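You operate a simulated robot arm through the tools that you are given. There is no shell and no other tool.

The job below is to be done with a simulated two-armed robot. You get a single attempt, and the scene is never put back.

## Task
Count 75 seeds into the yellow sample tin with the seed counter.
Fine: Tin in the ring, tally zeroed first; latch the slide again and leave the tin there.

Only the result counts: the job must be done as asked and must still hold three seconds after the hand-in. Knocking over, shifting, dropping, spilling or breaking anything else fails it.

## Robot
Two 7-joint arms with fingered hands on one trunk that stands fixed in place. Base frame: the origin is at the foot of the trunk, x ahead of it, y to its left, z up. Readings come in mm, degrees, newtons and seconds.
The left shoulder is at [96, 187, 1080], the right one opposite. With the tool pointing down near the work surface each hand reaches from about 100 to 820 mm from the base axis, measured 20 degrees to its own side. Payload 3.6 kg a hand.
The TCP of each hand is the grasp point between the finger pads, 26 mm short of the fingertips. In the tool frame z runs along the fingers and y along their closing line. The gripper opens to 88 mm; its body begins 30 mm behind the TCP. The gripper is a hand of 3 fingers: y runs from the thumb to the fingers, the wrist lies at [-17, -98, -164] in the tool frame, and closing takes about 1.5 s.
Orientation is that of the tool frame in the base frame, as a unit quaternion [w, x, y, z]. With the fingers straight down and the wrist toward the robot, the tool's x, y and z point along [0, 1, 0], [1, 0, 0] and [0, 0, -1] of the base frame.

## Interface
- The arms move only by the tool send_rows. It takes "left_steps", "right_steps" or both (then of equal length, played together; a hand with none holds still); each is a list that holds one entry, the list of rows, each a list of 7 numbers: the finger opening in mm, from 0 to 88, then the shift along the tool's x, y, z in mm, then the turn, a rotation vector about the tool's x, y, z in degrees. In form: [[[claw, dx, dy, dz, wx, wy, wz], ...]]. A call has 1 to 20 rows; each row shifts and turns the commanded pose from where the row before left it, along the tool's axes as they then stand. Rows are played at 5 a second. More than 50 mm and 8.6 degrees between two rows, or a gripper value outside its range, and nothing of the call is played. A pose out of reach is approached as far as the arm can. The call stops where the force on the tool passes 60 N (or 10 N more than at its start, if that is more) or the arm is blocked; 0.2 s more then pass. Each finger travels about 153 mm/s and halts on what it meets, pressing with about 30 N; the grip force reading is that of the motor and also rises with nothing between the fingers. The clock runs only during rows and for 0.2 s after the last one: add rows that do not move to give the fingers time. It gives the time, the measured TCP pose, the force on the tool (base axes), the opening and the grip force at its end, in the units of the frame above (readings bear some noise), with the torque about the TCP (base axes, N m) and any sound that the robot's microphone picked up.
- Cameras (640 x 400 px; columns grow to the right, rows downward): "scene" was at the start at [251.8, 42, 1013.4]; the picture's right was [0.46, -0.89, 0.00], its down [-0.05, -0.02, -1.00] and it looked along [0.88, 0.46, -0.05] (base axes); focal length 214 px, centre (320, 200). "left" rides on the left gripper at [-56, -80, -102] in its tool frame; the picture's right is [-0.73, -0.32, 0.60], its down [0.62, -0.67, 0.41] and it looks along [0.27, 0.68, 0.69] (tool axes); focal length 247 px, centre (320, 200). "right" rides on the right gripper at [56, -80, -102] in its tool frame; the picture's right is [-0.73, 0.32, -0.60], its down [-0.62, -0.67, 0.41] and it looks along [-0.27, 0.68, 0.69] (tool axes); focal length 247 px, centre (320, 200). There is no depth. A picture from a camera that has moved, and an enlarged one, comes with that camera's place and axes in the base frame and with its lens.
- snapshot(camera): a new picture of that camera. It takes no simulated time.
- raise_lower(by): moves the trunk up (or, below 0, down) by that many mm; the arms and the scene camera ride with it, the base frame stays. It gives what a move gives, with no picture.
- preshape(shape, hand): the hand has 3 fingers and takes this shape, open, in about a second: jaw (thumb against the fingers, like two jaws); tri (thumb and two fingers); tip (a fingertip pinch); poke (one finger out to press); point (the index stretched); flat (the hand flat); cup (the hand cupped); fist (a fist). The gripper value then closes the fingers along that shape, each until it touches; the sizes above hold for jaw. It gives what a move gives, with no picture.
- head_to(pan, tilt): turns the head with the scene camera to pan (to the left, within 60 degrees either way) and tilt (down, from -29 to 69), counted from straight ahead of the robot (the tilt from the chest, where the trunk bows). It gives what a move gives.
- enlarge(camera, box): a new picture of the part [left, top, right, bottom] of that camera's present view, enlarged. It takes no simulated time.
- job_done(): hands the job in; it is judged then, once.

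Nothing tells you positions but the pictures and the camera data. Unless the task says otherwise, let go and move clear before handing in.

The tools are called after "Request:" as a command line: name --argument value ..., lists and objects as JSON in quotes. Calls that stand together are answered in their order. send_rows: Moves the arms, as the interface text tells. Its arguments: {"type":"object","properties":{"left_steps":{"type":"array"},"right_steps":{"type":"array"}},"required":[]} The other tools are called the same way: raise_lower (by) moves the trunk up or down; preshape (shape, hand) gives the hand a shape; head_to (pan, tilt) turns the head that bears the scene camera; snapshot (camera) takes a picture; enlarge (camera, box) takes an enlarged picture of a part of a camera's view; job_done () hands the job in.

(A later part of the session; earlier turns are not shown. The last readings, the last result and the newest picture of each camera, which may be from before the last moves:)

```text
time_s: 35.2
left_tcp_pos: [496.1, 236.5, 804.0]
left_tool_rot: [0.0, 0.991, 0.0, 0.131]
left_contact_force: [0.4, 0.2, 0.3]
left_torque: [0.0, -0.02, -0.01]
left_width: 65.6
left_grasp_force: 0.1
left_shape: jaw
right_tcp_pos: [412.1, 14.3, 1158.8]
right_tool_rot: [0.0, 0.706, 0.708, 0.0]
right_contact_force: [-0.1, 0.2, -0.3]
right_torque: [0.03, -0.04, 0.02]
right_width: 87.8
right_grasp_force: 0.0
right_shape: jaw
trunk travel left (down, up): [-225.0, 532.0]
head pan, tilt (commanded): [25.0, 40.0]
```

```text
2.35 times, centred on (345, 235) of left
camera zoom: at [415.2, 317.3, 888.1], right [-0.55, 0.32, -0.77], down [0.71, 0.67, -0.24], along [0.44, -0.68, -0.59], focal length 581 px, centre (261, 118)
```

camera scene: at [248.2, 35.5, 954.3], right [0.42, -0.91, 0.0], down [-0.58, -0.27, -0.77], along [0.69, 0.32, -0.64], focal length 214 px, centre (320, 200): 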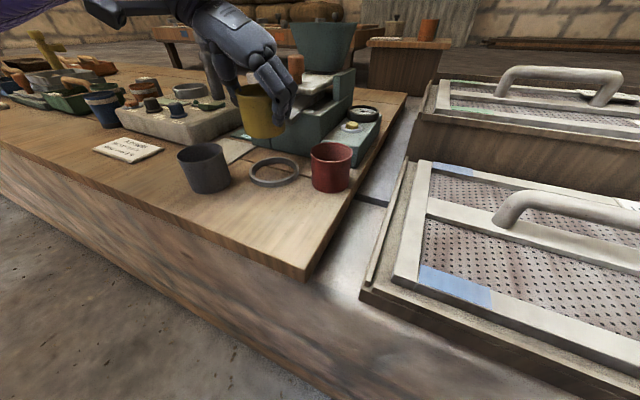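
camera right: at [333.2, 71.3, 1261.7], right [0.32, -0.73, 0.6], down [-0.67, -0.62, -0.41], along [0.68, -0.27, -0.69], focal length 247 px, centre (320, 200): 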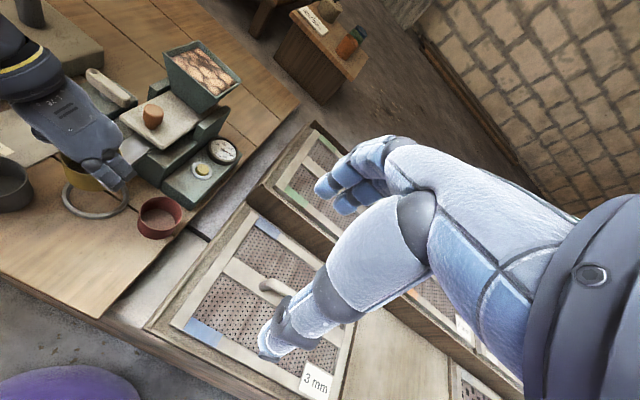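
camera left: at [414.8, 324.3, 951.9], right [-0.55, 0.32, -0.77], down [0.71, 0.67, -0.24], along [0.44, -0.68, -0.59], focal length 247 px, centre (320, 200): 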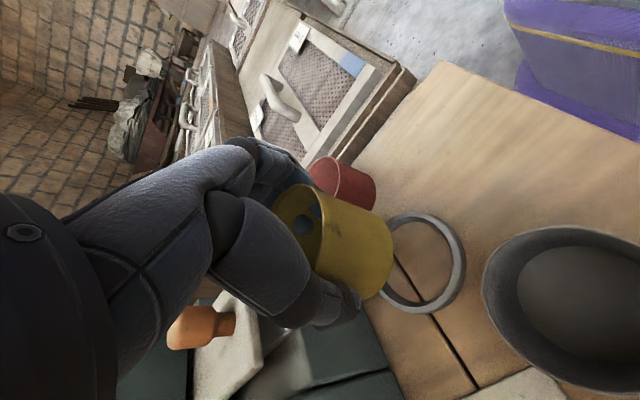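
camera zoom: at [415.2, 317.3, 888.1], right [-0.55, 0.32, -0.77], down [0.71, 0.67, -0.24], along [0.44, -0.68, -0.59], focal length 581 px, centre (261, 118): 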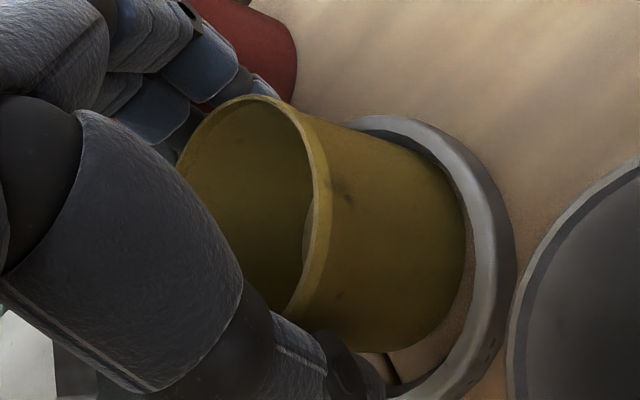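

The tin is free and stands in the ring. I rise straight up and clear it.

Request:
send_rows --left_steps '[[[66, 2.6, 0, -9.7, 0, 0, 0], [66, 2.6, 0, -9.7, 0, 0, 0], [66, 3.9, 0, -14.5, 0, 0, 0], [66, 5.2, 0, -19.3, 0, 0, 0], [66, 6.5, 0, -24.1, 0, 0, 0], [66, 6.5, 0, -24.1, 0, 0, 0], [66, 6.5, 0, -24.1, 0, 0, 0], [88, 6.5, 0, -24.1, 0, 0, 0], [88, 0, 0, 0, 0, 0, 0]]]'

Request:
snapshot --camera "scene"

Request:
snapshot --camera "left"

Request:
enlarge --camera "scene" --box '[230, 80, 390, 200]'

Request:
enlarge --camera "right" --box '[30, 30, 260, 250]'

```text
time_s: 37.2
left_tcp_pos: [497.6, 236.4, 959.2]
left_tool_rot: [-0.001, 0.992, 0.0, 0.13]
left_contact_force: [-0.6, 0.3, 0.3]
left_torque: [0.03, 0.0, 0.02]
left_width: 87.6
left_grasp_force: 0.1
left_shape: jaw
right_tcp_pos: [412.7, 14.5, 1159.0]
right_tool_rot: [0.0, 0.707, 0.707, 0.0]
right_contact_force: [-0.5, 0.2, 0.4]
right_torque: [-0.03, 0.0, 0.04]
right_width: 87.5
right_grasp_force: 0.0
right_shape: jaw
trunk travel left (down, up): [-225.0, 532.0]
head pan, tilt (commanded): [25.0, 40.0]
```

```text
taken
camera scene: at [248.2, 35.5, 954.3], right [0.42, -0.91, 0.0], down [-0.58, -0.27, -0.77], along [0.69, 0.32, -0.64], focal length 214 px, centre (320, 200)
```

scene: 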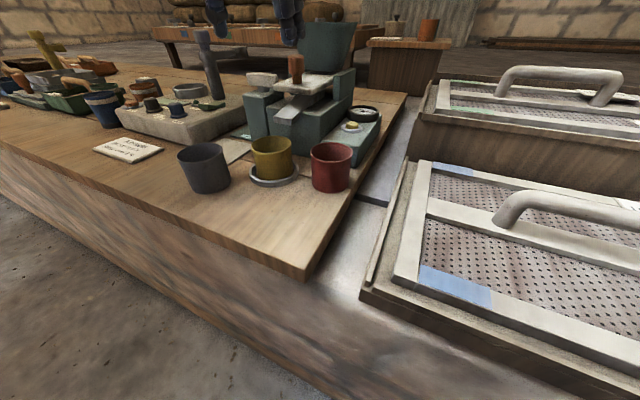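

```text
taken
camera left: at [415.9, 317.5, 1043.2], right [-0.56, 0.32, -0.77], down [0.71, 0.67, -0.24], along [0.44, -0.68, -0.59], focal length 247 px, centre (320, 200)
```

left: 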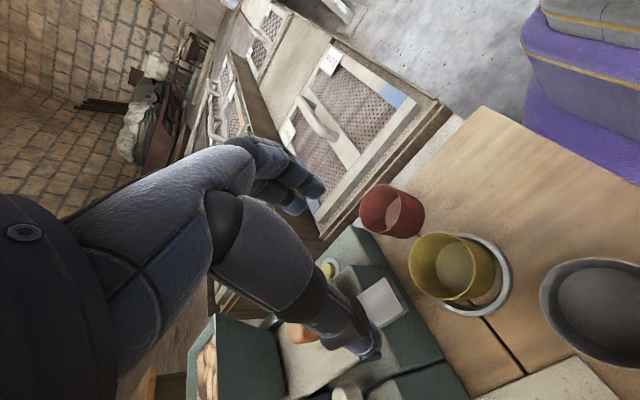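

```text
3.33 times, centred on (310, 140) of scene
camera zoom: at [248.2, 35.5, 954.3], right [0.42, -0.91, 0.0], down [-0.58, -0.27, -0.77], along [0.69, 0.32, -0.64], focal length 715 px, centre (353, 400)
```

zoom: 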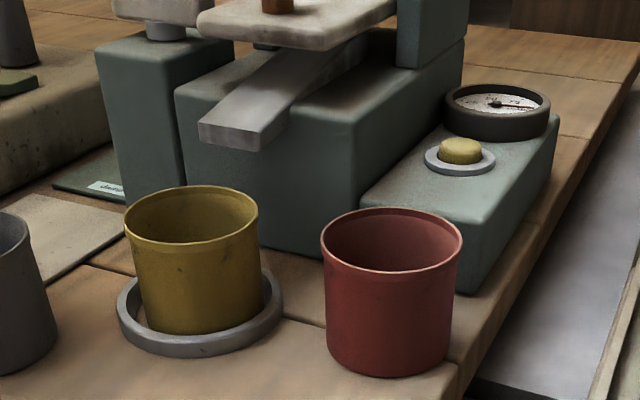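

```text
1.82 times, centred on (145, 140) of right
camera zoom: at [333.3, 71.3, 1261.6], right [0.32, -0.73, 0.6], down [-0.67, -0.62, -0.41], along [0.68, -0.27, -0.69], focal length 449 px, centre (638, 309)
```

zoom: 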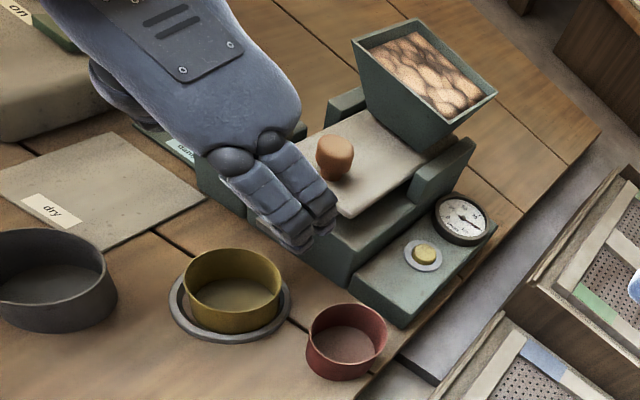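

The tin stands well centred in the ring. Next is zeroing: I park the left hand aside and shape the right hand for poking, then look at its finger.

Request:
send_rows --left_steps '[[[88, 0, -30, -15, 0, 0, 0], [88, 0, -40, -15, 0, 0, 0], [88, 0, -40, 0, 0, 0, 0], [88, 0, -40, 0, 0, 0, 0], [88, 0, -20, 0, 0, 0, 0]]]'

Request:
preshape --shape "poke" --hand "right"

Request:
snapshot --camera "right"

Request:
snapshot --camera "left"

```text
time_s: 38.4
left_tcp_pos: [489.1, 408.9, 988.9]
left_tool_rot: [0.0, 0.991, 0.0, 0.131]
left_contact_force: [-0.6, 0.0, 0.9]
left_torque: [0.0, 0.0, -0.01]
left_width: 87.7
left_grasp_force: 0.0
left_shape: jaw
right_tcp_pos: [412.1, 14.1, 1159.7]
right_tool_rot: [-0.001, 0.707, 0.707, -0.001]
right_contact_force: [-0.1, 0.4, 0.9]
right_torque: [0.02, -0.01, 0.03]
right_width: 87.9
right_grasp_force: 0.0
right_shape: jaw
trunk travel left (down, up): [-225.0, 532.0]
head pan, tilt (commanded): [25.0, 40.0]
```

```text
time_s: 39.3
left_tcp_pos: [488.3, 408.3, 988.6]
left_tool_rot: [0.0, 0.991, 0.001, 0.131]
left_contact_force: [-0.3, -1.1, 0.5]
left_torque: [-0.01, -0.05, -0.02]
left_width: 87.8
left_grasp_force: 0.0
left_shape: jaw
right_tcp_pos: [413.1, 15.0, 1159.6]
right_tool_rot: [0.001, 0.707, 0.708, 0.0]
right_contact_force: [0.5, 1.0, -0.2]
right_torque: [0.0, 0.01, 0.0]
right_width: 0.0
right_grasp_force: 0.0
right_shape: poke
trunk travel left (down, up): [-225.0, 532.0]
head pan, tilt (commanded): [25.0, 40.0]
```

```text
taken
camera right: at [333.2, 71.3, 1261.7], right [0.32, -0.73, 0.6], down [-0.67, -0.62, -0.41], along [0.68, -0.27, -0.69], focal length 247 px, centre (320, 200)
```

right: 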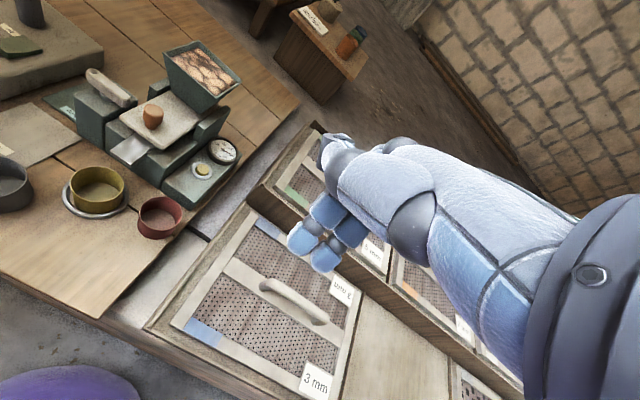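

```text
taken
camera left: at [407.8, 488.7, 1073.5], right [-0.55, 0.32, -0.77], down [0.71, 0.67, -0.24], along [0.44, -0.68, -0.59], focal length 247 px, centre (320, 200)
```

left: 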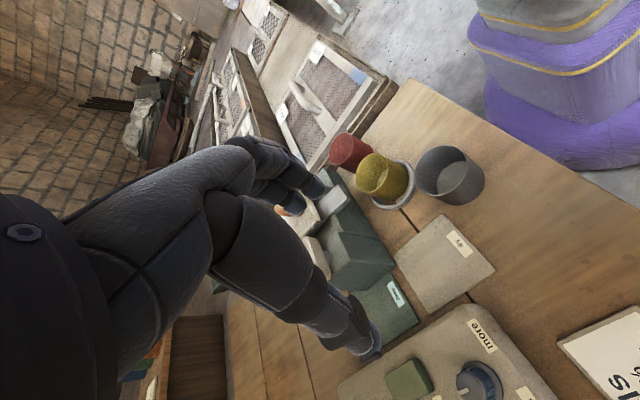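

I look closely at the right hand's poke shape to see which finger extends and where its tip is.

Request:
enlarge --camera "right" --box '[260, 110, 460, 290]'

Request:
head_to --pan 5 --tilt -15

Request:
snapshot --camera "scene"

```text
2.22 times, centred on (360, 200) of right
camera zoom: at [333.2, 71.3, 1261.7], right [0.32, -0.73, 0.6], down [-0.67, -0.62, -0.41], along [0.68, -0.27, -0.69], focal length 549 px, centre (231, 200)
```

zoom: 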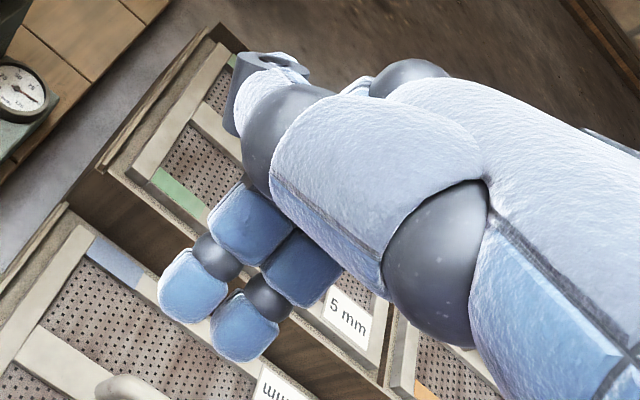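

```text
time_s: 40.6
left_tcp_pos: [488.0, 407.2, 989.8]
left_tool_rot: [0.001, 0.991, 0.0, 0.13]
left_contact_force: [-0.4, 0.3, -0.4]
left_torque: [0.0, 0.02, 0.0]
left_width: 87.6
left_grasp_force: 0.1
left_shape: jaw
right_tcp_pos: [412.7, 15.4, 1159.4]
right_tool_rot: [0.0, 0.707, 0.708, 0.0]
right_contact_force: [-0.1, -0.2, 0.4]
right_torque: [-0.02, 0.04, 0.01]
right_width: 0.2
right_grasp_force: 0.0
right_shape: poke
trunk travel left (down, up): [-225.0, 532.0]
head pan, tilt (commanded): [5.0, -15.0]
```

```text
taken
camera scene: at [251.4, 6.6, 1040.4], right [0.09, -1.0, 0.0], down [0.26, 0.02, -0.97], along [0.96, 0.08, 0.26], focal length 214 px, centre (320, 200)
```

scene: 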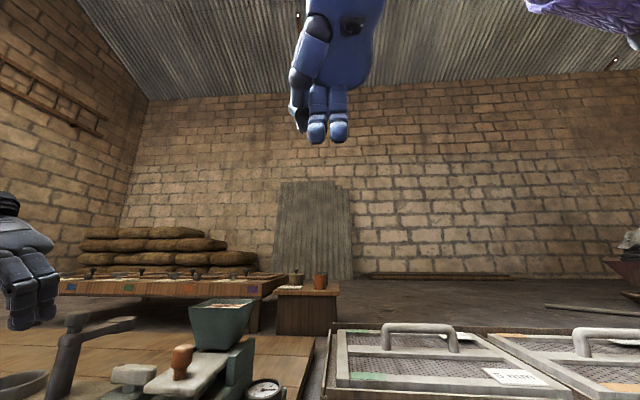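

I enlarge the right hand in the scene view.

Request:
enlarge --camera "scene" --box '[270, 0, 390, 160]'

```text
2.50 times, centred on (330, 80) of scene
camera zoom: at [251.4, 6.6, 1040.4], right [0.09, -1.0, 0.0], down [0.26, 0.02, -0.97], along [0.96, 0.08, 0.26], focal length 536 px, centre (295, 500)
```

zoom: 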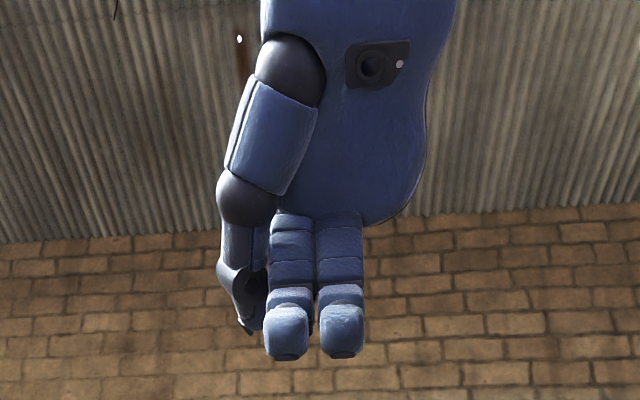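

The poke shape is unclear at this reading, so I try the gripper value at both ends to see which finger stands out.

Request:
send_rows --right_steps '[[[88, 0, 0, 0, 0, 0, 0], [88, 0, 0, 0, 0, 0, 0], [88, 0, 0, 0, 0, 0, 0], [88, 0, 0, 0, 0, 0, 0]]]'

Request:
enlarge --camera "scene" --box '[270, 0, 390, 160]'

Request:
enlarge --camera "right" --box '[260, 110, 460, 290]'

```text
time_s: 41.6
left_tcp_pos: [488.5, 408.8, 989.0]
left_tool_rot: [0.001, 0.991, -0.001, 0.13]
left_contact_force: [0.1, -0.8, 0.0]
left_torque: [0.01, 0.0, 0.04]
left_width: 87.6
left_grasp_force: 0.0
left_shape: jaw
right_tcp_pos: [413.0, 15.3, 1159.2]
right_tool_rot: [-0.001, 0.707, 0.707, 0.0]
right_contact_force: [0.9, -0.4, -0.4]
right_torque: [0.0, -0.01, 0.01]
right_width: 0.0
right_grasp_force: 0.1
right_shape: poke
trunk travel left (down, up): [-225.0, 532.0]
head pan, tilt (commanded): [5.0, -15.0]
```

```text
2.50 times, centred on (330, 80) of scene
camera zoom: at [251.3, 6.6, 1040.5], right [0.09, -1.0, 0.0], down [0.26, 0.02, -0.97], along [0.96, 0.08, 0.26], focal length 536 px, centre (295, 500)
```

zoom: 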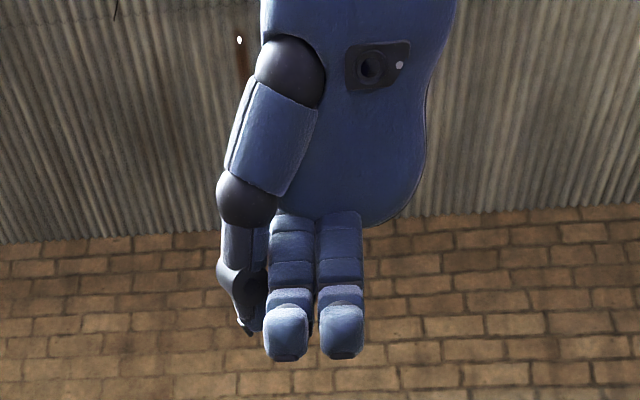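

```text
2.22 times, centred on (360, 200) of right
camera zoom: at [333.2, 71.3, 1261.7], right [0.32, -0.73, 0.6], down [-0.67, -0.62, -0.41], along [0.68, -0.27, -0.69], focal length 549 px, centre (231, 200)
```

zoom: 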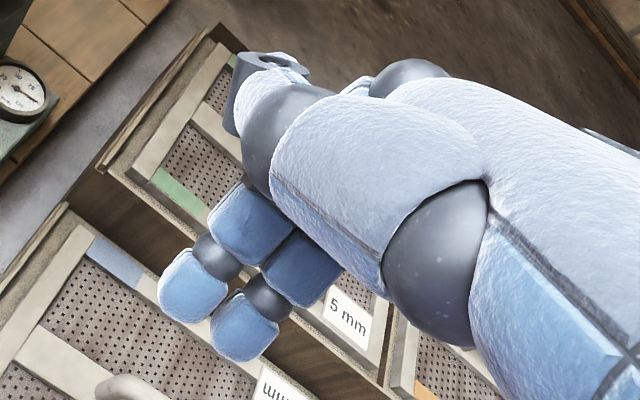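

In the poke shape both fingers stand together with tips about 28 mm below the TCP. I compare with the point shape, which may give a single clear finger.

Request:
preshape --shape "point" --hand "right"

Request:
enlarge --camera "scene" --box '[270, 0, 390, 160]'

Request:
enlarge --camera "right" --box '[240, 110, 460, 310]'

```text
time_s: 42.5
left_tcp_pos: [488.8, 407.6, 989.7]
left_tool_rot: [0.0, 0.991, 0.0, 0.131]
left_contact_force: [0.4, -0.1, -0.6]
left_torque: [-0.01, 0.0, 0.04]
left_width: 87.3
left_grasp_force: 0.1
left_shape: jaw
right_tcp_pos: [413.0, 14.9, 1159.8]
right_tool_rot: [0.0, 0.706, 0.708, 0.0]
right_contact_force: [-0.5, -0.1, -0.1]
right_torque: [0.0, -0.03, -0.02]
right_width: 82.4
right_grasp_force: 0.1
right_shape: point
trunk travel left (down, up): [-225.0, 532.0]
head pan, tilt (commanded): [5.0, -15.0]
```

```text
2.50 times, centred on (330, 80) of scene
camera zoom: at [251.3, 6.6, 1040.5], right [0.09, -1.0, 0.0], down [0.26, 0.02, -0.97], along [0.96, 0.08, 0.26], focal length 536 px, centre (295, 500)
```

zoom: 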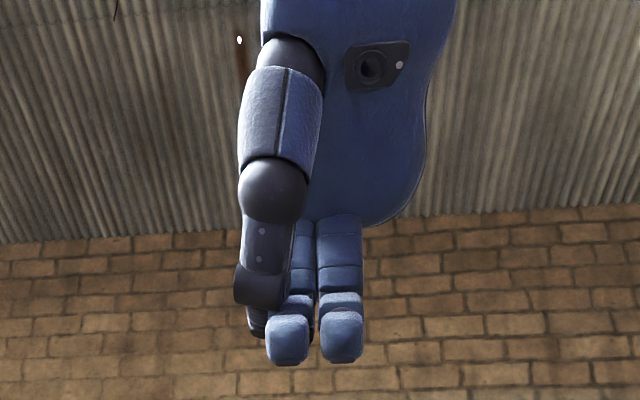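

```text
2.00 times, centred on (350, 210) of right
camera zoom: at [333.2, 71.3, 1261.7], right [0.32, -0.73, 0.6], down [-0.67, -0.62, -0.41], along [0.68, -0.27, -0.69], focal length 494 px, centre (260, 180)
```

zoom: 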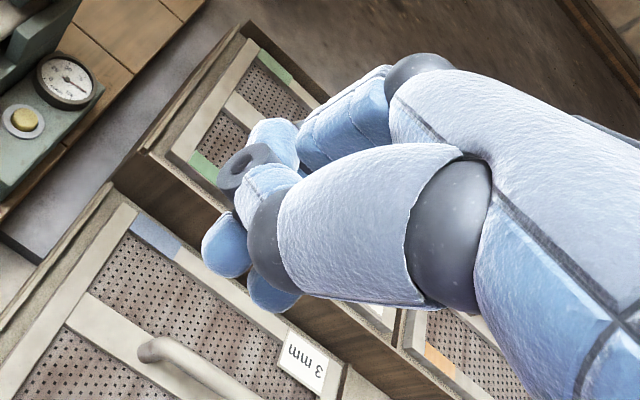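

The point shape is no better, so I return to the poke shape. The button top is at about (635, 150.5, 801); I'll bring the right hand, pitched 20° forward, above it.

Request:
preshape --shape "poke" --hand "right"

Request:
head_to --pan 20 --tilt 25

Request:
send_rows --right_steps '[[[0, 0, 0, 0, -6.7, 0, 0], [0, 0, 0, 0, -6.7, 0, 0], [0, 0, 0, 0, -6.6, 0, 0], [0, 15.75, 10.9, 38.5, 0, 0, 0], [0, 15.75, 10.9, 38.5, 0, 0, 0], [0, 15.75, 10.9, 38.5, 0, 0, 0], [0, 15.75, 10.9, 38.5, 0, 0, 0], [0, 15.75, 10.9, 38.5, 0, 0, 0], [0, 15.75, 10.9, 38.5, 0, 0, 0], [0, 15.75, 10.9, 38.5, 0, 0, 0], [0, 15.75, 10.9, 38.5, 0, 0, 0], [0, 0, 0, 0, 0, 0, 0]]]'

Request:
snapshot --camera "scene"

Request:
snapshot --camera "right"

```text
time_s: 43.4
left_tcp_pos: [488.2, 408.5, 989.5]
left_tool_rot: [0.0, 0.991, 0.001, 0.131]
left_contact_force: [0.8, 0.4, -0.3]
left_torque: [-0.03, 0.0, -0.02]
left_width: 87.7
left_grasp_force: 0.2
left_shape: jaw
right_tcp_pos: [413.7, 14.8, 1159.7]
right_tool_rot: [0.0, 0.708, 0.706, 0.0]
right_contact_force: [0.3, 0.7, 0.3]
right_torque: [-0.01, 0.02, -0.03]
right_width: 0.2
right_grasp_force: 0.1
right_shape: poke
trunk travel left (down, up): [-225.0, 532.0]
head pan, tilt (commanded): [5.0, -15.0]
```

```text
time_s: 44.4
left_tcp_pos: [489.0, 407.6, 989.5]
left_tool_rot: [0.0, 0.991, 0.0, 0.131]
left_contact_force: [-0.3, 0.0, 0.2]
left_torque: [-0.03, -0.01, -0.02]
left_width: 87.8
left_grasp_force: 0.0
left_shape: jaw
right_tcp_pos: [412.3, 16.0, 1159.0]
right_tool_rot: [0.001, 0.707, 0.707, 0.0]
right_contact_force: [-1.4, -0.2, -0.7]
right_torque: [0.0, -0.01, 0.0]
right_width: 0.2
right_grasp_force: 0.1
right_shape: poke
trunk travel left (down, up): [-225.0, 532.0]
head pan, tilt (commanded): [20.0, 25.0]
```

```text
time_s: 47.0
left_tcp_pos: [488.9, 408.2, 989.7]
left_tool_rot: [0.0, 0.992, 0.0, 0.129]
left_contact_force: [0.1, 0.7, -0.4]
left_torque: [0.04, -0.02, -0.01]
left_width: 87.9
left_grasp_force: 0.2
left_shape: jaw
right_tcp_pos: [601.6, 141.0, 899.1]
right_tool_rot: [0.124, 0.696, 0.696, 0.123]
right_contact_force: [0.7, -0.5, -0.2]
right_torque: [0.0, -0.01, -0.02]
right_width: 0.0
right_grasp_force: 0.0
right_shape: poke
trunk travel left (down, up): [-225.0, 532.0]
head pan, tilt (commanded): [20.0, 25.0]
```

```text
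taken
camera scene: at [257.7, 31.0, 977.7], right [0.34, -0.94, 0.0], down [-0.4, -0.14, -0.91], along [0.85, 0.31, -0.42], focal length 214 px, centre (320, 200)
```

scene: 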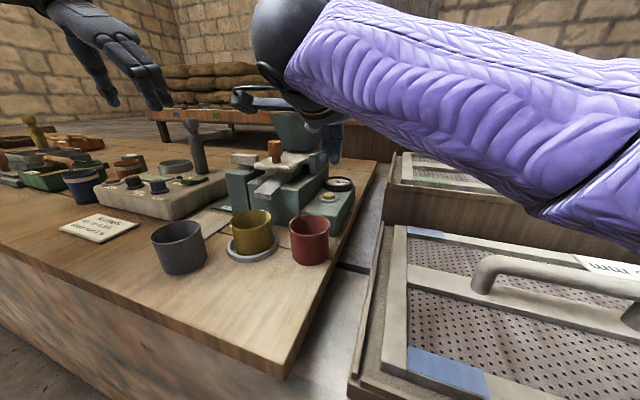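

```text
taken
camera right: at [491.6, 197.0, 968.0], right [0.09, -0.73, 0.67], down [-0.48, -0.62, -0.61], along [0.87, -0.27, -0.41], focal length 247 px, centre (320, 200)
```

right: 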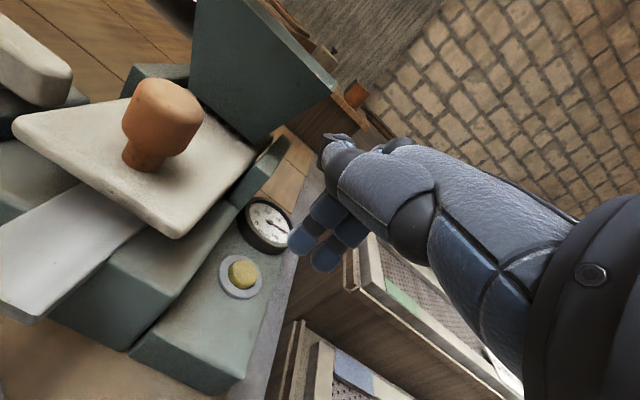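

From here the button again triangulates to (635, 150.5, 801). The folded thumb sits on the hopper side, so I check its clearance to the guide block before descending.

Request:
enlarge --camera "scene" --box '[220, 60, 400, 240]'

Request:
enlarge --camera "right" --box '[180, 90, 440, 310]'

Request:
snapshot --camera "left"

```text
2.22 times, centred on (310, 150) of scene
camera zoom: at [257.7, 31.0, 977.7], right [0.34, -0.94, 0.0], down [-0.4, -0.14, -0.91], along [0.85, 0.31, -0.42], focal length 477 px, centre (342, 311)
```

zoom: 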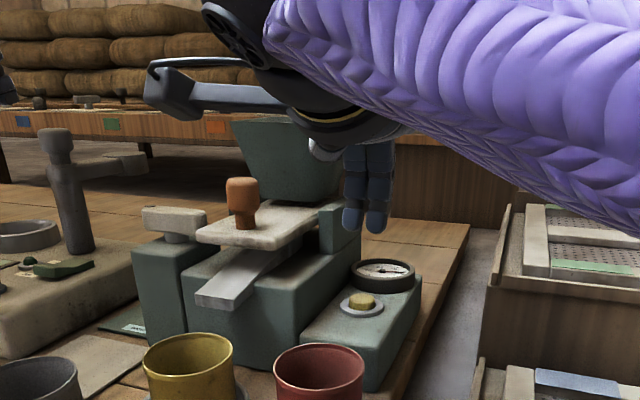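

```text
1.82 times, centred on (310, 200) of right
camera zoom: at [491.6, 197.0, 968.0], right [0.09, -0.73, 0.67], down [-0.48, -0.62, -0.61], along [0.87, -0.27, -0.41], focal length 449 px, centre (338, 200)
```

zoom: 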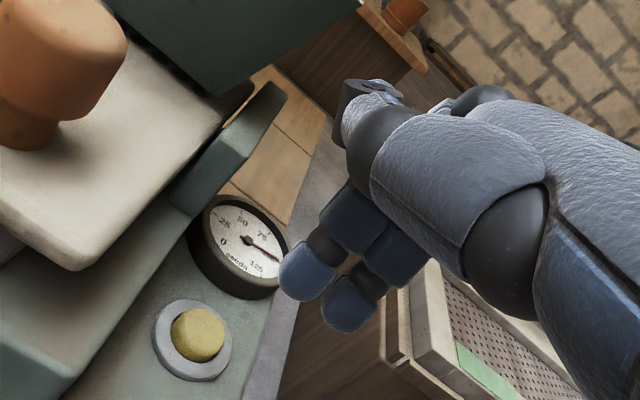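

```text
taken
camera left: at [407.8, 488.8, 1073.6], right [-0.55, 0.32, -0.77], down [0.71, 0.67, -0.24], along [0.44, -0.68, -0.59], focal length 247 px, centre (320, 200)
```

left: 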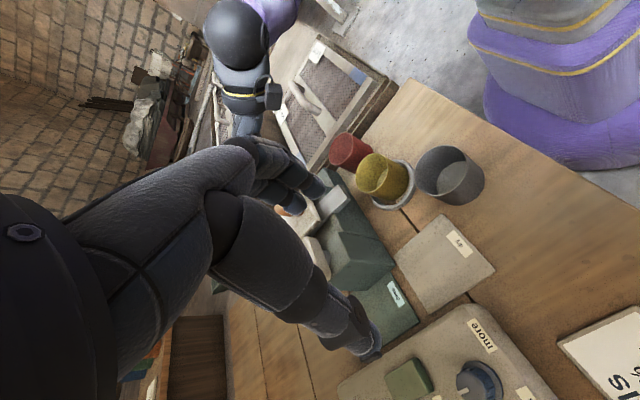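

The thumb tip is about 27 mm ahead, 32 mm left and 33 mm above the TCP, too near the guide block at press height. I yaw the hand 20° so the thumb keeps clear, then move above the button.

Request:
send_rows --right_steps '[[[0, 0, 0, 0, 0, 0, 6.7], [0, 0, 0, 0, 0, 0, 6.7], [0, 0, 0, 0, 0, 0, 6.6], [0, 0, 0, 0, 0, 0, 0]]]'

Request:
snapshot --camera "right"

Request:
enlarge --camera "scene" --box '[220, 60, 400, 240]'

```text
time_s: 48.0
left_tcp_pos: [490.4, 407.5, 989.9]
left_tool_rot: [0.0, 0.991, 0.0, 0.131]
left_contact_force: [0.1, 0.2, 0.0]
left_torque: [-0.03, -0.02, -0.04]
left_width: 87.8
left_grasp_force: 0.1
left_shape: jaw
right_tcp_pos: [599.8, 139.6, 900.2]
right_tool_rot: [0.1, 0.808, 0.563, 0.141]
right_contact_force: [-0.1, -0.2, 0.3]
right_torque: [0.0, -0.01, -0.02]
right_width: 0.0
right_grasp_force: 0.2
right_shape: poke
trunk travel left (down, up): [-225.0, 532.0]
head pan, tilt (commanded): [20.0, 25.0]
```

```text
taken
camera right: at [513.8, 221.1, 977.2], right [-0.16, -0.8, 0.58], down [-0.65, -0.36, -0.67], along [0.74, -0.48, -0.46], focal length 247 px, centre (320, 200)
```

right: 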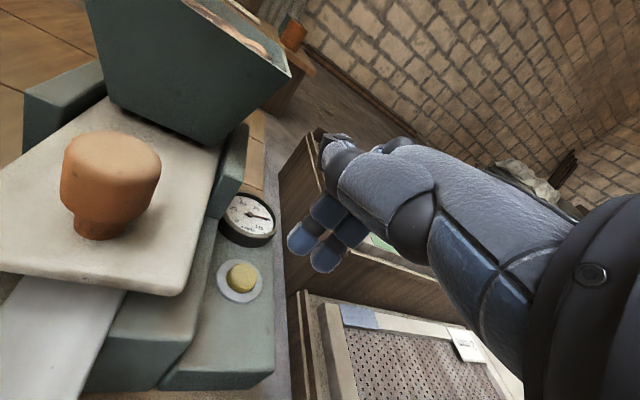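

```text
2.22 times, centred on (310, 150) of scene
camera zoom: at [257.8, 31.1, 977.6], right [0.34, -0.94, 0.0], down [-0.4, -0.14, -0.91], along [0.85, 0.31, -0.42], focal length 477 px, centre (342, 311)
```

zoom: 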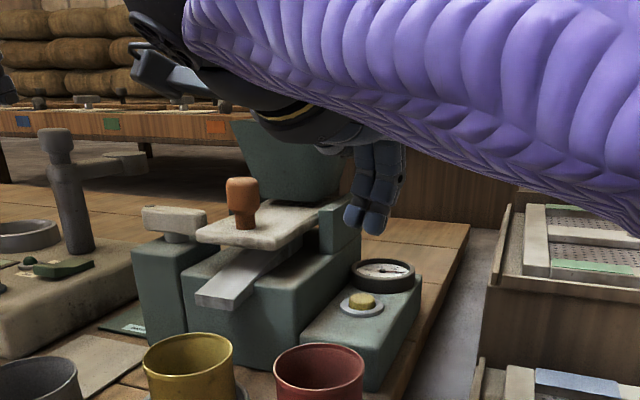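

The yaw gives room beside the guide block. I move the right hand down to about 18 mm above the button.

Request:
send_rows --right_steps '[[[0, 0.4, 0.3, 19.8, 0, 0, 0], [0, 0.4, 0.3, 19.8, 0, 0, 0], [0, 0.4, 0.2, 19.8, 0, 0, 0], [0, 0, 0, 0, 0, 0, 0]]]'

Request:
snapshot --camera "right"

Request:
enlarge --camera "scene" --box '[250, 100, 380, 230]'

Request:
enlarge --camera "right" --box '[180, 100, 400, 330]'

```text
time_s: 49.0
left_tcp_pos: [487.9, 407.1, 990.1]
left_tool_rot: [-0.001, 0.991, 0.0, 0.131]
left_contact_force: [0.9, -0.8, 0.2]
left_torque: [-0.02, -0.03, 0.0]
left_width: 87.6
left_grasp_force: 0.1
left_shape: jaw
right_tcp_pos: [621.7, 141.4, 843.7]
right_tool_rot: [0.101, 0.807, 0.564, 0.143]
right_contact_force: [0.4, -0.8, -0.2]
right_torque: [0.03, 0.0, 0.0]
right_width: 0.0
right_grasp_force: 0.0
right_shape: poke
trunk travel left (down, up): [-225.0, 532.0]
head pan, tilt (commanded): [20.0, 25.0]
```

```text
taken
camera right: at [534.5, 221.6, 920.8], right [-0.16, -0.8, 0.58], down [-0.65, -0.36, -0.67], along [0.74, -0.48, -0.46], focal length 247 px, centre (320, 200)
```

right: 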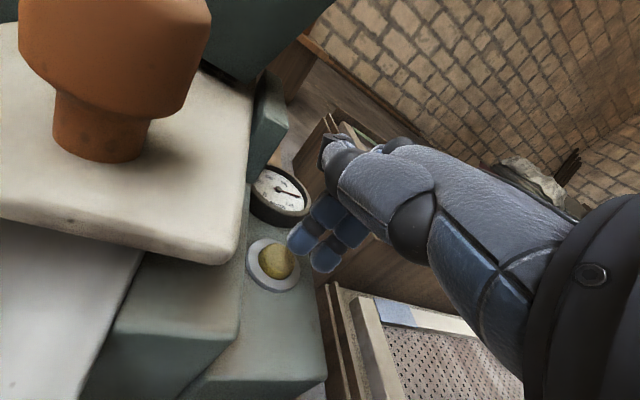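

```text
3.08 times, centred on (315, 165) of scene
camera zoom: at [257.7, 31.1, 977.7], right [0.34, -0.94, 0.0], down [-0.4, -0.14, -0.91], along [0.85, 0.31, -0.42], focal length 660 px, centre (335, 308)
```

zoom: 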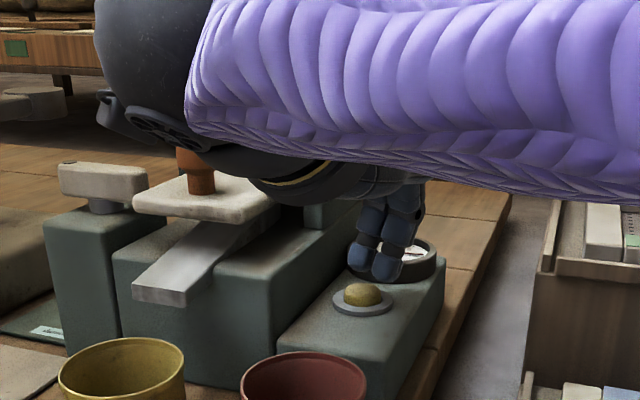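

```text
1.74 times, centred on (290, 215) of right
camera zoom: at [534.5, 221.6, 920.8], right [-0.16, -0.8, 0.58], down [-0.65, -0.36, -0.67], along [0.74, -0.48, -0.46], focal length 430 px, centre (372, 174)
```

zoom: 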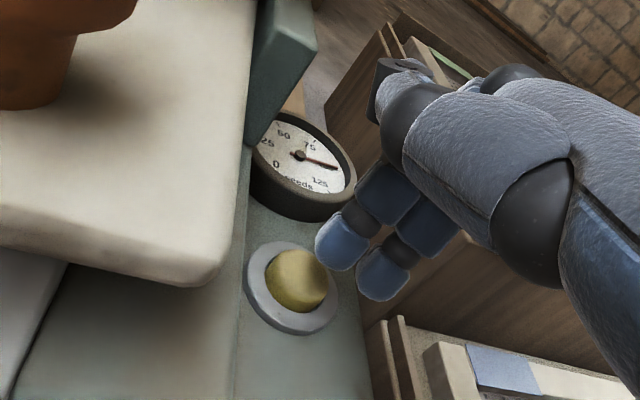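

The left fingertip is straight above the button, about 18 mm up. I descend 14 mm and then press in small steps.

Request:
send_rows --right_steps '[[[0, -0.8, -2.2, 6.6, 0, 0, 0], [0, -0.8, -2.2, 6.6, 0, 0, 0], [0, -0.2, -0.6, 1.9, 0, 0, 0], [0, 0, 0, 0, 0, 0, 0]]]'

Request:
enlarge --camera "right" --box '[180, 100, 400, 330]'

Request:
enlarge --camera "scene" --box '[290, 140, 370, 210]'

```text
time_s: 50.0
left_tcp_pos: [488.3, 409.2, 990.1]
left_tool_rot: [0.0, 0.992, 0.0, 0.13]
left_contact_force: [-0.2, 0.0, 0.2]
left_torque: [-0.02, 0.03, 0.0]
left_width: 88.0
left_grasp_force: 0.1
left_shape: jaw
right_tcp_pos: [621.2, 140.7, 829.8]
right_tool_rot: [0.101, 0.807, 0.564, 0.142]
right_contact_force: [1.1, 1.2, 1.7]
right_torque: [0.02, -0.04, -0.03]
right_width: 0.3
right_grasp_force: 0.1
right_shape: poke
right hand out of reach, approached as far as the arm can: row 3
trunk travel left (down, up): [-225.0, 532.0]
head pan, tilt (commanded): [20.0, 25.0]
heard: click
```

```text
1.74 times, centred on (290, 215) of right
camera zoom: at [534.7, 219.7, 906.5], right [-0.16, -0.8, 0.58], down [-0.65, -0.36, -0.67], along [0.75, -0.48, -0.46], focal length 430 px, centre (372, 174)
```

zoom: 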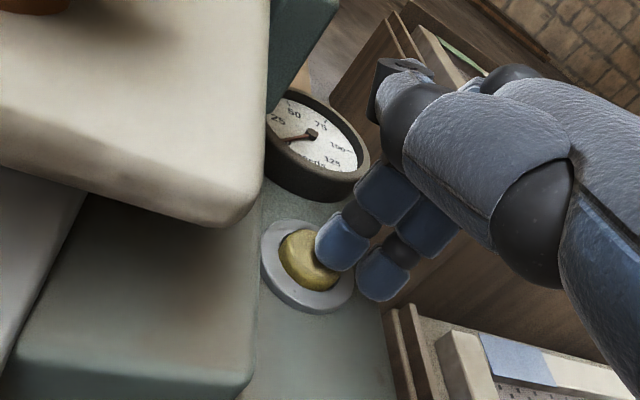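

```text
5.71 times, centred on (330, 175) of scene
camera zoom: at [257.6, 31.2, 977.7], right [0.34, -0.94, 0.0], down [-0.4, -0.14, -0.91], along [0.85, 0.31, -0.42], focal length 1226 px, centre (263, 343)
```

zoom: 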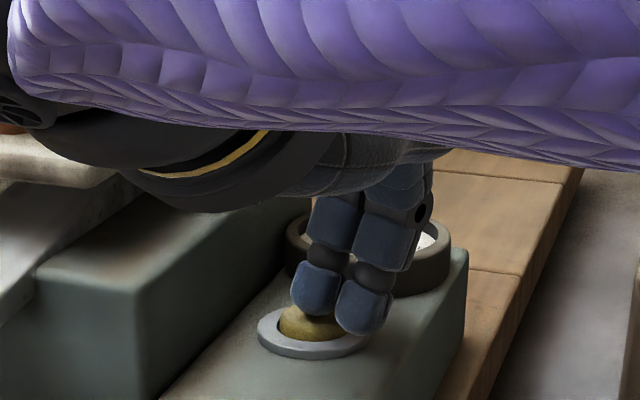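

A click was heard and the needle moved to the zero side. I lift the right hand straight up and then check the dial.

Request:
send_rows --right_steps '[[[0, 1.2, 3.2, -9.4, 0, 0, 0], [0, 2.3, 6.4, -18.8, 0, 0, 0], [0, 2.3, 6.4, -18.8, 0, 0, 0], [0, 2.3, 6.4, -18.8, 0, 0, 0], [0, 0, -10, -25, 0, 0, 0], [0, 0, 0, 0, 0, 0, 0]]]'

Request:
enlarge --camera "right" --box '[150, 150, 330, 320]'

Request:
snapshot --camera "right"

```text
time_s: 51.4
left_tcp_pos: [488.8, 407.3, 989.7]
left_tool_rot: [0.0, 0.991, 0.0, 0.13]
left_contact_force: [-0.3, -0.3, -1.0]
left_torque: [0.01, -0.02, -0.03]
left_width: 87.5
left_grasp_force: 0.0
left_shape: jaw
right_tcp_pos: [605.6, 143.7, 922.2]
right_tool_rot: [0.1, 0.807, 0.564, 0.142]
right_contact_force: [-0.3, -0.3, -0.2]
right_torque: [0.03, 0.0, -0.02]
right_width: 0.0
right_grasp_force: 0.0
right_shape: poke
trunk travel left (down, up): [-225.0, 532.0]
head pan, tilt (commanded): [20.0, 25.0]
```

```text
2.35 times, centred on (240, 235) of right
camera zoom: at [518.5, 223.5, 997.6], right [-0.16, -0.8, 0.58], down [-0.65, -0.36, -0.67], along [0.75, -0.48, -0.46], focal length 581 px, centre (508, 118)
```

zoom: 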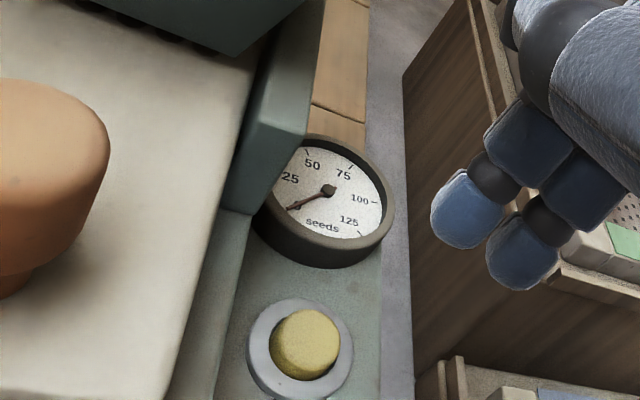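

```text
taken
camera right: at [518.5, 223.5, 997.6], right [-0.16, -0.8, 0.58], down [-0.65, -0.36, -0.67], along [0.75, -0.48, -0.46], focal length 247 px, centre (320, 200)
```

right: 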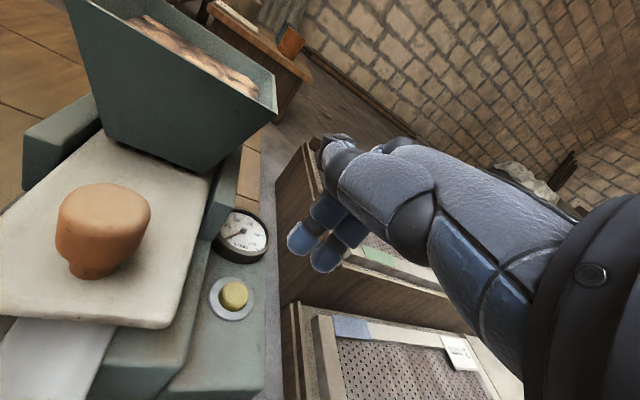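

The dial now stands at 0. I take the right hand back to its first place, which also gives a good camera view of the counter.

Request:
send_rows --right_steps '[[[0, 0, -10, -20, 0, 0, -6.7], [0, 0, -10, -20, 0, 0, -6.7], [0, 0, -10, -20, 0, 0, -6.6], [0, 0, 0, 0, 6.7, 0, 0], [0, 0, 0, 0, 6.7, 0, 0], [0, 0, 0, 0, 6.6, 0, 0], [0, -16, -18, -22, 0, 0, 0], [0, -16, -18, -22, 0, 0, 0], [0, -16, -18, -22, 0, 0, 0], [0, -16, -18, -22, 0, 0, 0], [0, -16, -18, -22, 0, 0, 0], [0, -16, -18, -22, 0, 0, 0], [0, -16, -18, -22, 0, 0, 0], [0, -16, -18, -22, 0, 0, 0], [0, 0, 0, 0, 0, 0, 0]]]'

Request:
head_to --pan 32 --tilt 20

Request:
snapshot --camera "scene"

Request:
snapshot --camera "right"

```text
time_s: 54.6
left_tcp_pos: [488.0, 407.8, 988.9]
left_tool_rot: [0.001, 0.991, 0.001, 0.13]
left_contact_force: [-0.4, 0.0, -0.1]
left_torque: [-0.05, 0.02, -0.01]
left_width: 87.7
left_grasp_force: 0.0
left_shape: jaw
right_tcp_pos: [411.8, 21.8, 1140.8]
right_tool_rot: [0.0, 0.707, 0.707, 0.0]
right_contact_force: [0.0, 0.0, -0.3]
right_torque: [-0.01, -0.01, 0.02]
right_width: 0.0
right_grasp_force: 0.1
right_shape: poke
trunk travel left (down, up): [-225.0, 532.0]
head pan, tilt (commanded): [20.0, 25.0]
```

```text
time_s: 55.4
left_tcp_pos: [488.9, 407.8, 989.0]
left_tool_rot: [0.0, 0.991, -0.001, 0.13]
left_contact_force: [-0.3, 0.5, 0.5]
left_torque: [0.03, 0.03, 0.02]
left_width: 87.6
left_grasp_force: 0.0
left_shape: jaw
right_tcp_pos: [411.7, 21.8, 1141.0]
right_tool_rot: [0.0, 0.707, 0.707, 0.0]
right_contact_force: [0.2, 0.3, -0.4]
right_torque: [-0.08, 0.0, 0.02]
right_width: 0.2
right_grasp_force: 0.1
right_shape: poke
trunk travel left (down, up): [-225.0, 532.0]
head pan, tilt (commanded): [32.0, 20.0]
```

```text
taken
camera scene: at [250.2, 48.9, 985.7], right [0.53, -0.85, 0.0], down [-0.29, -0.18, -0.94], along [0.8, 0.5, -0.34], focal length 214 px, centre (320, 200)
```

scene: 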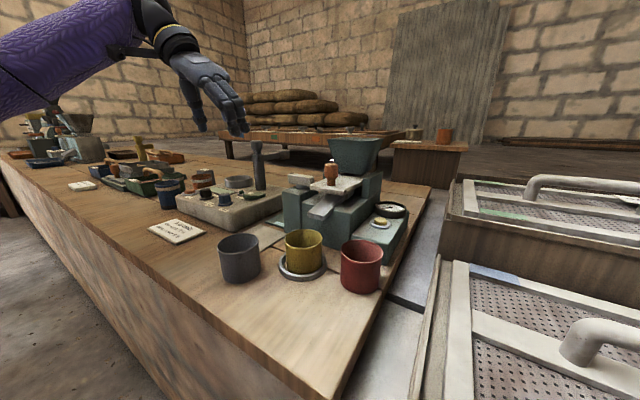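

```text
taken
camera right: at [332.0, 78.6, 1243.1], right [0.32, -0.73, 0.6], down [-0.67, -0.62, -0.41], along [0.68, -0.27, -0.69], focal length 247 px, centre (320, 200)
```

right: 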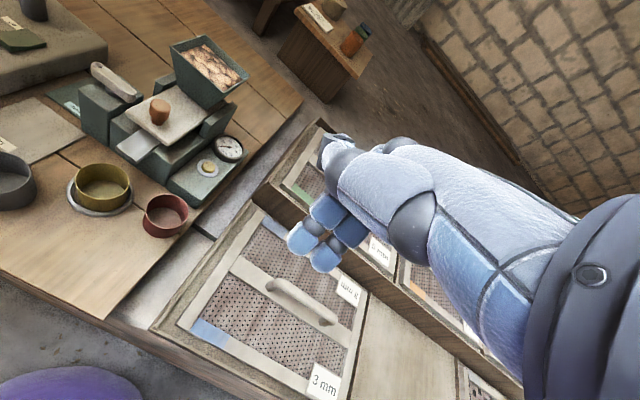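

Now the latch: I enlarge it from the scene and right cameras to see how it relates to the slide.

Request:
enlarge --camera "scene" --box '[270, 130, 400, 240]'

Request:
enlarge --camera "right" --box '[75, 30, 255, 160]'

Request:
enlarge --camera "scene" --box '[280, 160, 340, 210]'

```text
3.64 times, centred on (335, 185) of scene
camera zoom: at [250.2, 48.9, 985.7], right [0.53, -0.85, 0.0], down [-0.29, -0.18, -0.94], along [0.8, 0.5, -0.34], focal length 780 px, centre (266, 254)
```

zoom: 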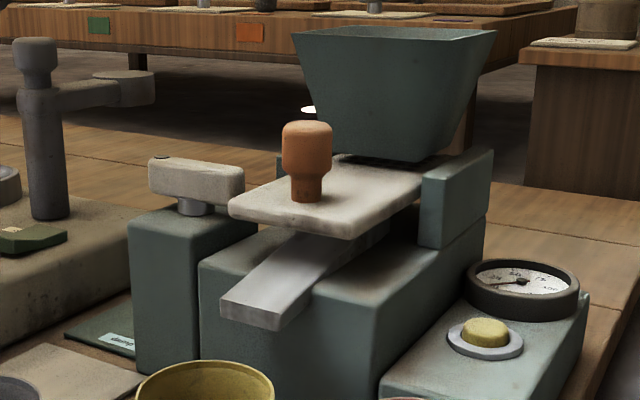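

```text
3.08 times, centred on (165, 95) of right
camera zoom: at [332.0, 78.6, 1243.1], right [0.32, -0.73, 0.6], down [-0.67, -0.62, -0.41], along [0.68, -0.27, -0.69], focal length 760 px, centre (797, 523)
```

zoom: 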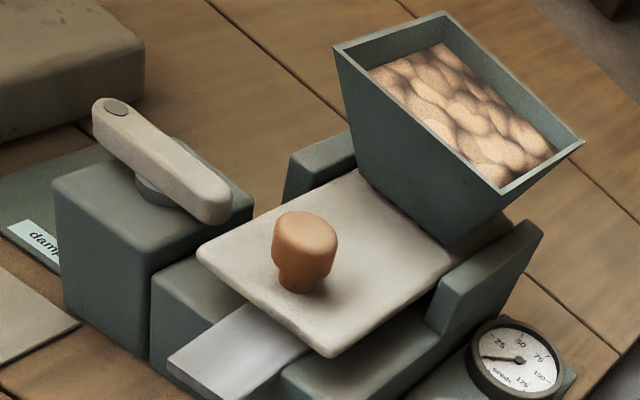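

```text
8.00 times, centred on (310, 185) of scene
camera zoom: at [250.2, 48.9, 985.7], right [0.53, -0.85, 0.0], down [-0.29, -0.18, -0.94], along [0.8, 0.5, -0.34], focal length 1716 px, centre (400, 320)
```

zoom: 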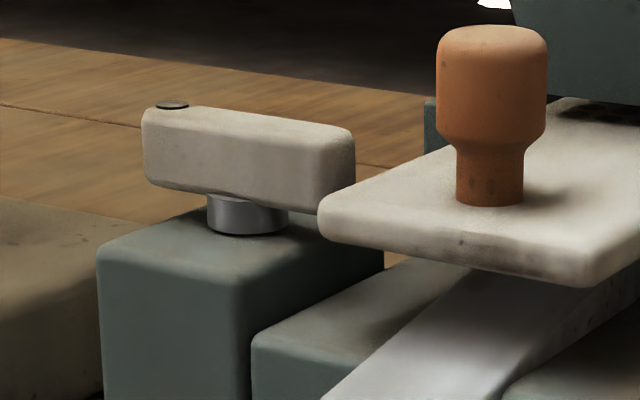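

The latch bar is about 70 mm long along y from 286 to 356, pivoting on a post at about (607, 321). I turn the left hand back to the straight-down pose with closing along x and bring it above the bar.

Request:
send_rows --left_steps '[[[60, 0, 0, 0, 0, -7.5, 0], [60, 0, 0, 0, 0, -7.5, 0], [60, 0, 0, 0, 0, 0, -8.2], [60, 0, 0, 0, 0, 0, -8.2], [60, 0, 0, 0, 0, 0, -8.2], [60, 0, 0, 0, 0, 0, -8.2], [60, 0, 0, 0, 0, 0, -8.2], [60, 0, 0, 0, 0, 0, -8.2], [60, 0, 0, 0, 0, 0, -8.2], [60, 0, 0, 0, 0, 0, -8.2], [60, 0, 0, 0, 0, 0, -8.2], [60, 0, 0, 0, 0, 0, -8.2], [60, 0, 0, 0, 0, 0, -8], [60, -17.6, 23.7, 9.9, 0, 0, 0], [60, -17.6, 23.7, 9.9, 0, 0, 0], [60, -17.6, 23.7, 9.9, 0, 0, 0], [60, -17.6, 23.7, 9.9, 0, 0, 0], [60, -17.6, 23.7, 9.9, 0, 0, 0], [60, 0, 0, 0, 0, 0, 0]]]'

Request:
snapshot --camera "left"

Request:
enlarge --camera "scene" --box '[240, 90, 400, 240]'

Request:
enlarge --camera "right" --box '[55, 10, 255, 160]'

```text
time_s: 59.4
left_tcp_pos: [608.5, 318.2, 938.6]
left_tool_rot: [0.001, 0.707, 0.708, 0.0]
left_contact_force: [0.8, -0.6, -0.1]
left_torque: [-0.02, -0.01, -0.03]
left_width: 60.6
left_grasp_force: 0.0
left_shape: jaw
right_tcp_pos: [411.6, 22.8, 1141.6]
right_tool_rot: [0.001, 0.707, 0.707, 0.0]
right_contact_force: [-0.2, 0.4, -0.1]
right_torque: [-0.01, 0.02, -0.02]
right_width: 0.0
right_grasp_force: 0.1
right_shape: poke
trunk travel left (down, up): [-225.0, 532.0]
head pan, tilt (commanded): [32.0, 20.0]
```

```text
taken
camera left: at [528.0, 262.6, 1040.5], right [-0.32, -0.73, -0.6], down [-0.67, 0.62, -0.41], along [0.68, 0.27, -0.69], focal length 247 px, centre (320, 200)
```

left: 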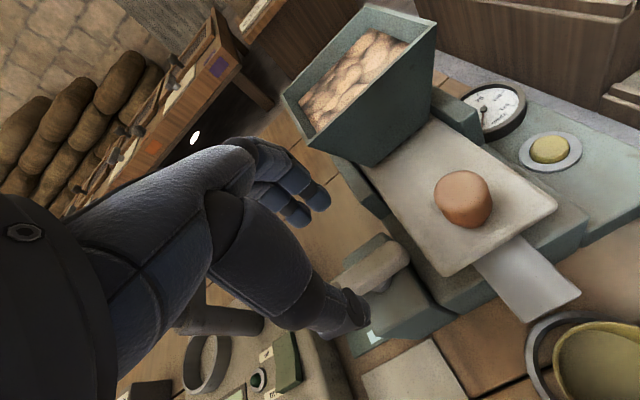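

```text
2.67 times, centred on (320, 165) of scene
camera zoom: at [250.0, 49.0, 985.8], right [0.53, -0.85, 0.0], down [-0.29, -0.18, -0.94], along [0.8, 0.5, -0.34], focal length 572 px, centre (320, 293)
```

zoom: 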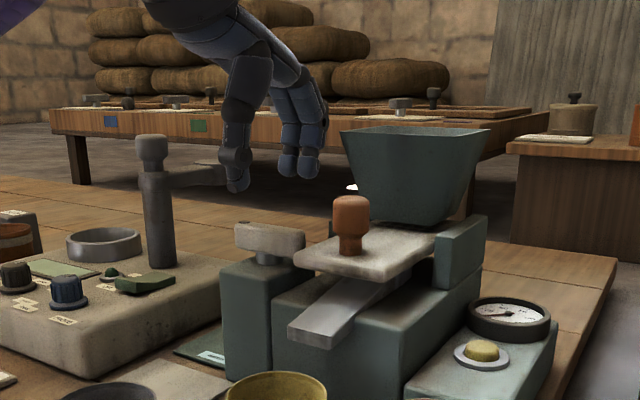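

```text
2.67 times, centred on (155, 85) of right
camera zoom: at [331.8, 78.6, 1243.3], right [0.32, -0.73, 0.6], down [-0.67, -0.62, -0.41], along [0.68, -0.27, -0.69], focal length 659 px, centre (760, 507)
```

zoom: 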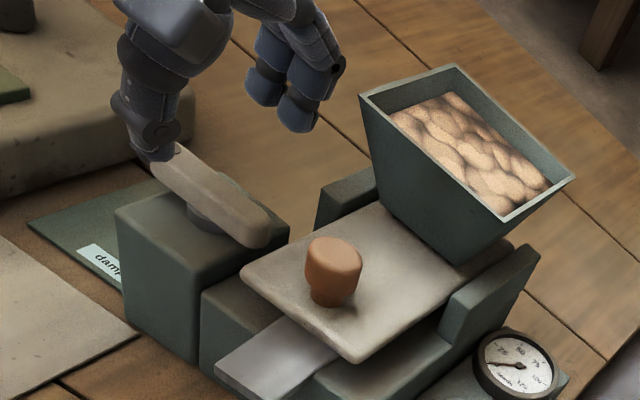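

The hand is above the bar with thumb on the near side and fingers on the far side. I zoom in on the bar from the left camera to refine the pivot position.

Request:
enlarge --camera "left" --box '[280, 190, 460, 350]'

Request:
enlarge --camera "right" --box '[80, 40, 160, 110]'

```text
2.50 times, centred on (370, 270) of left
camera zoom: at [528.0, 262.6, 1040.5], right [-0.32, -0.73, -0.6], down [-0.67, 0.62, -0.41], along [0.68, 0.27, -0.69], focal length 617 px, centre (195, 25)
```

zoom: 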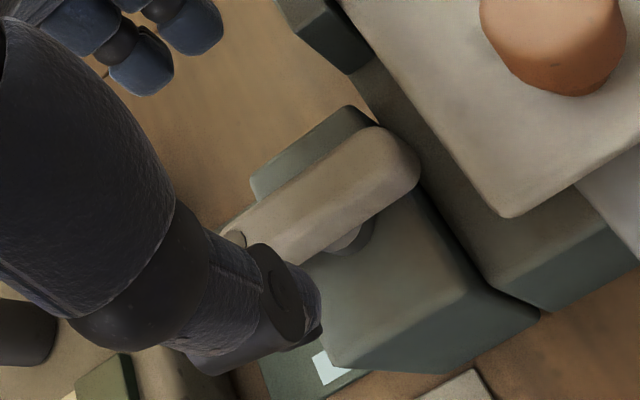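

```text
5.71 times, centred on (120, 75) of right
camera zoom: at [331.8, 78.6, 1243.3], right [0.32, -0.73, 0.6], down [-0.67, -0.62, -0.41], along [0.68, -0.27, -0.69], focal length 1411 px, centre (1463, 914)
```

zoom: 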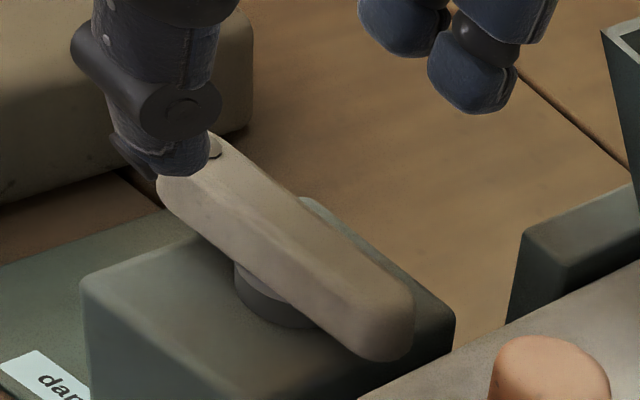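

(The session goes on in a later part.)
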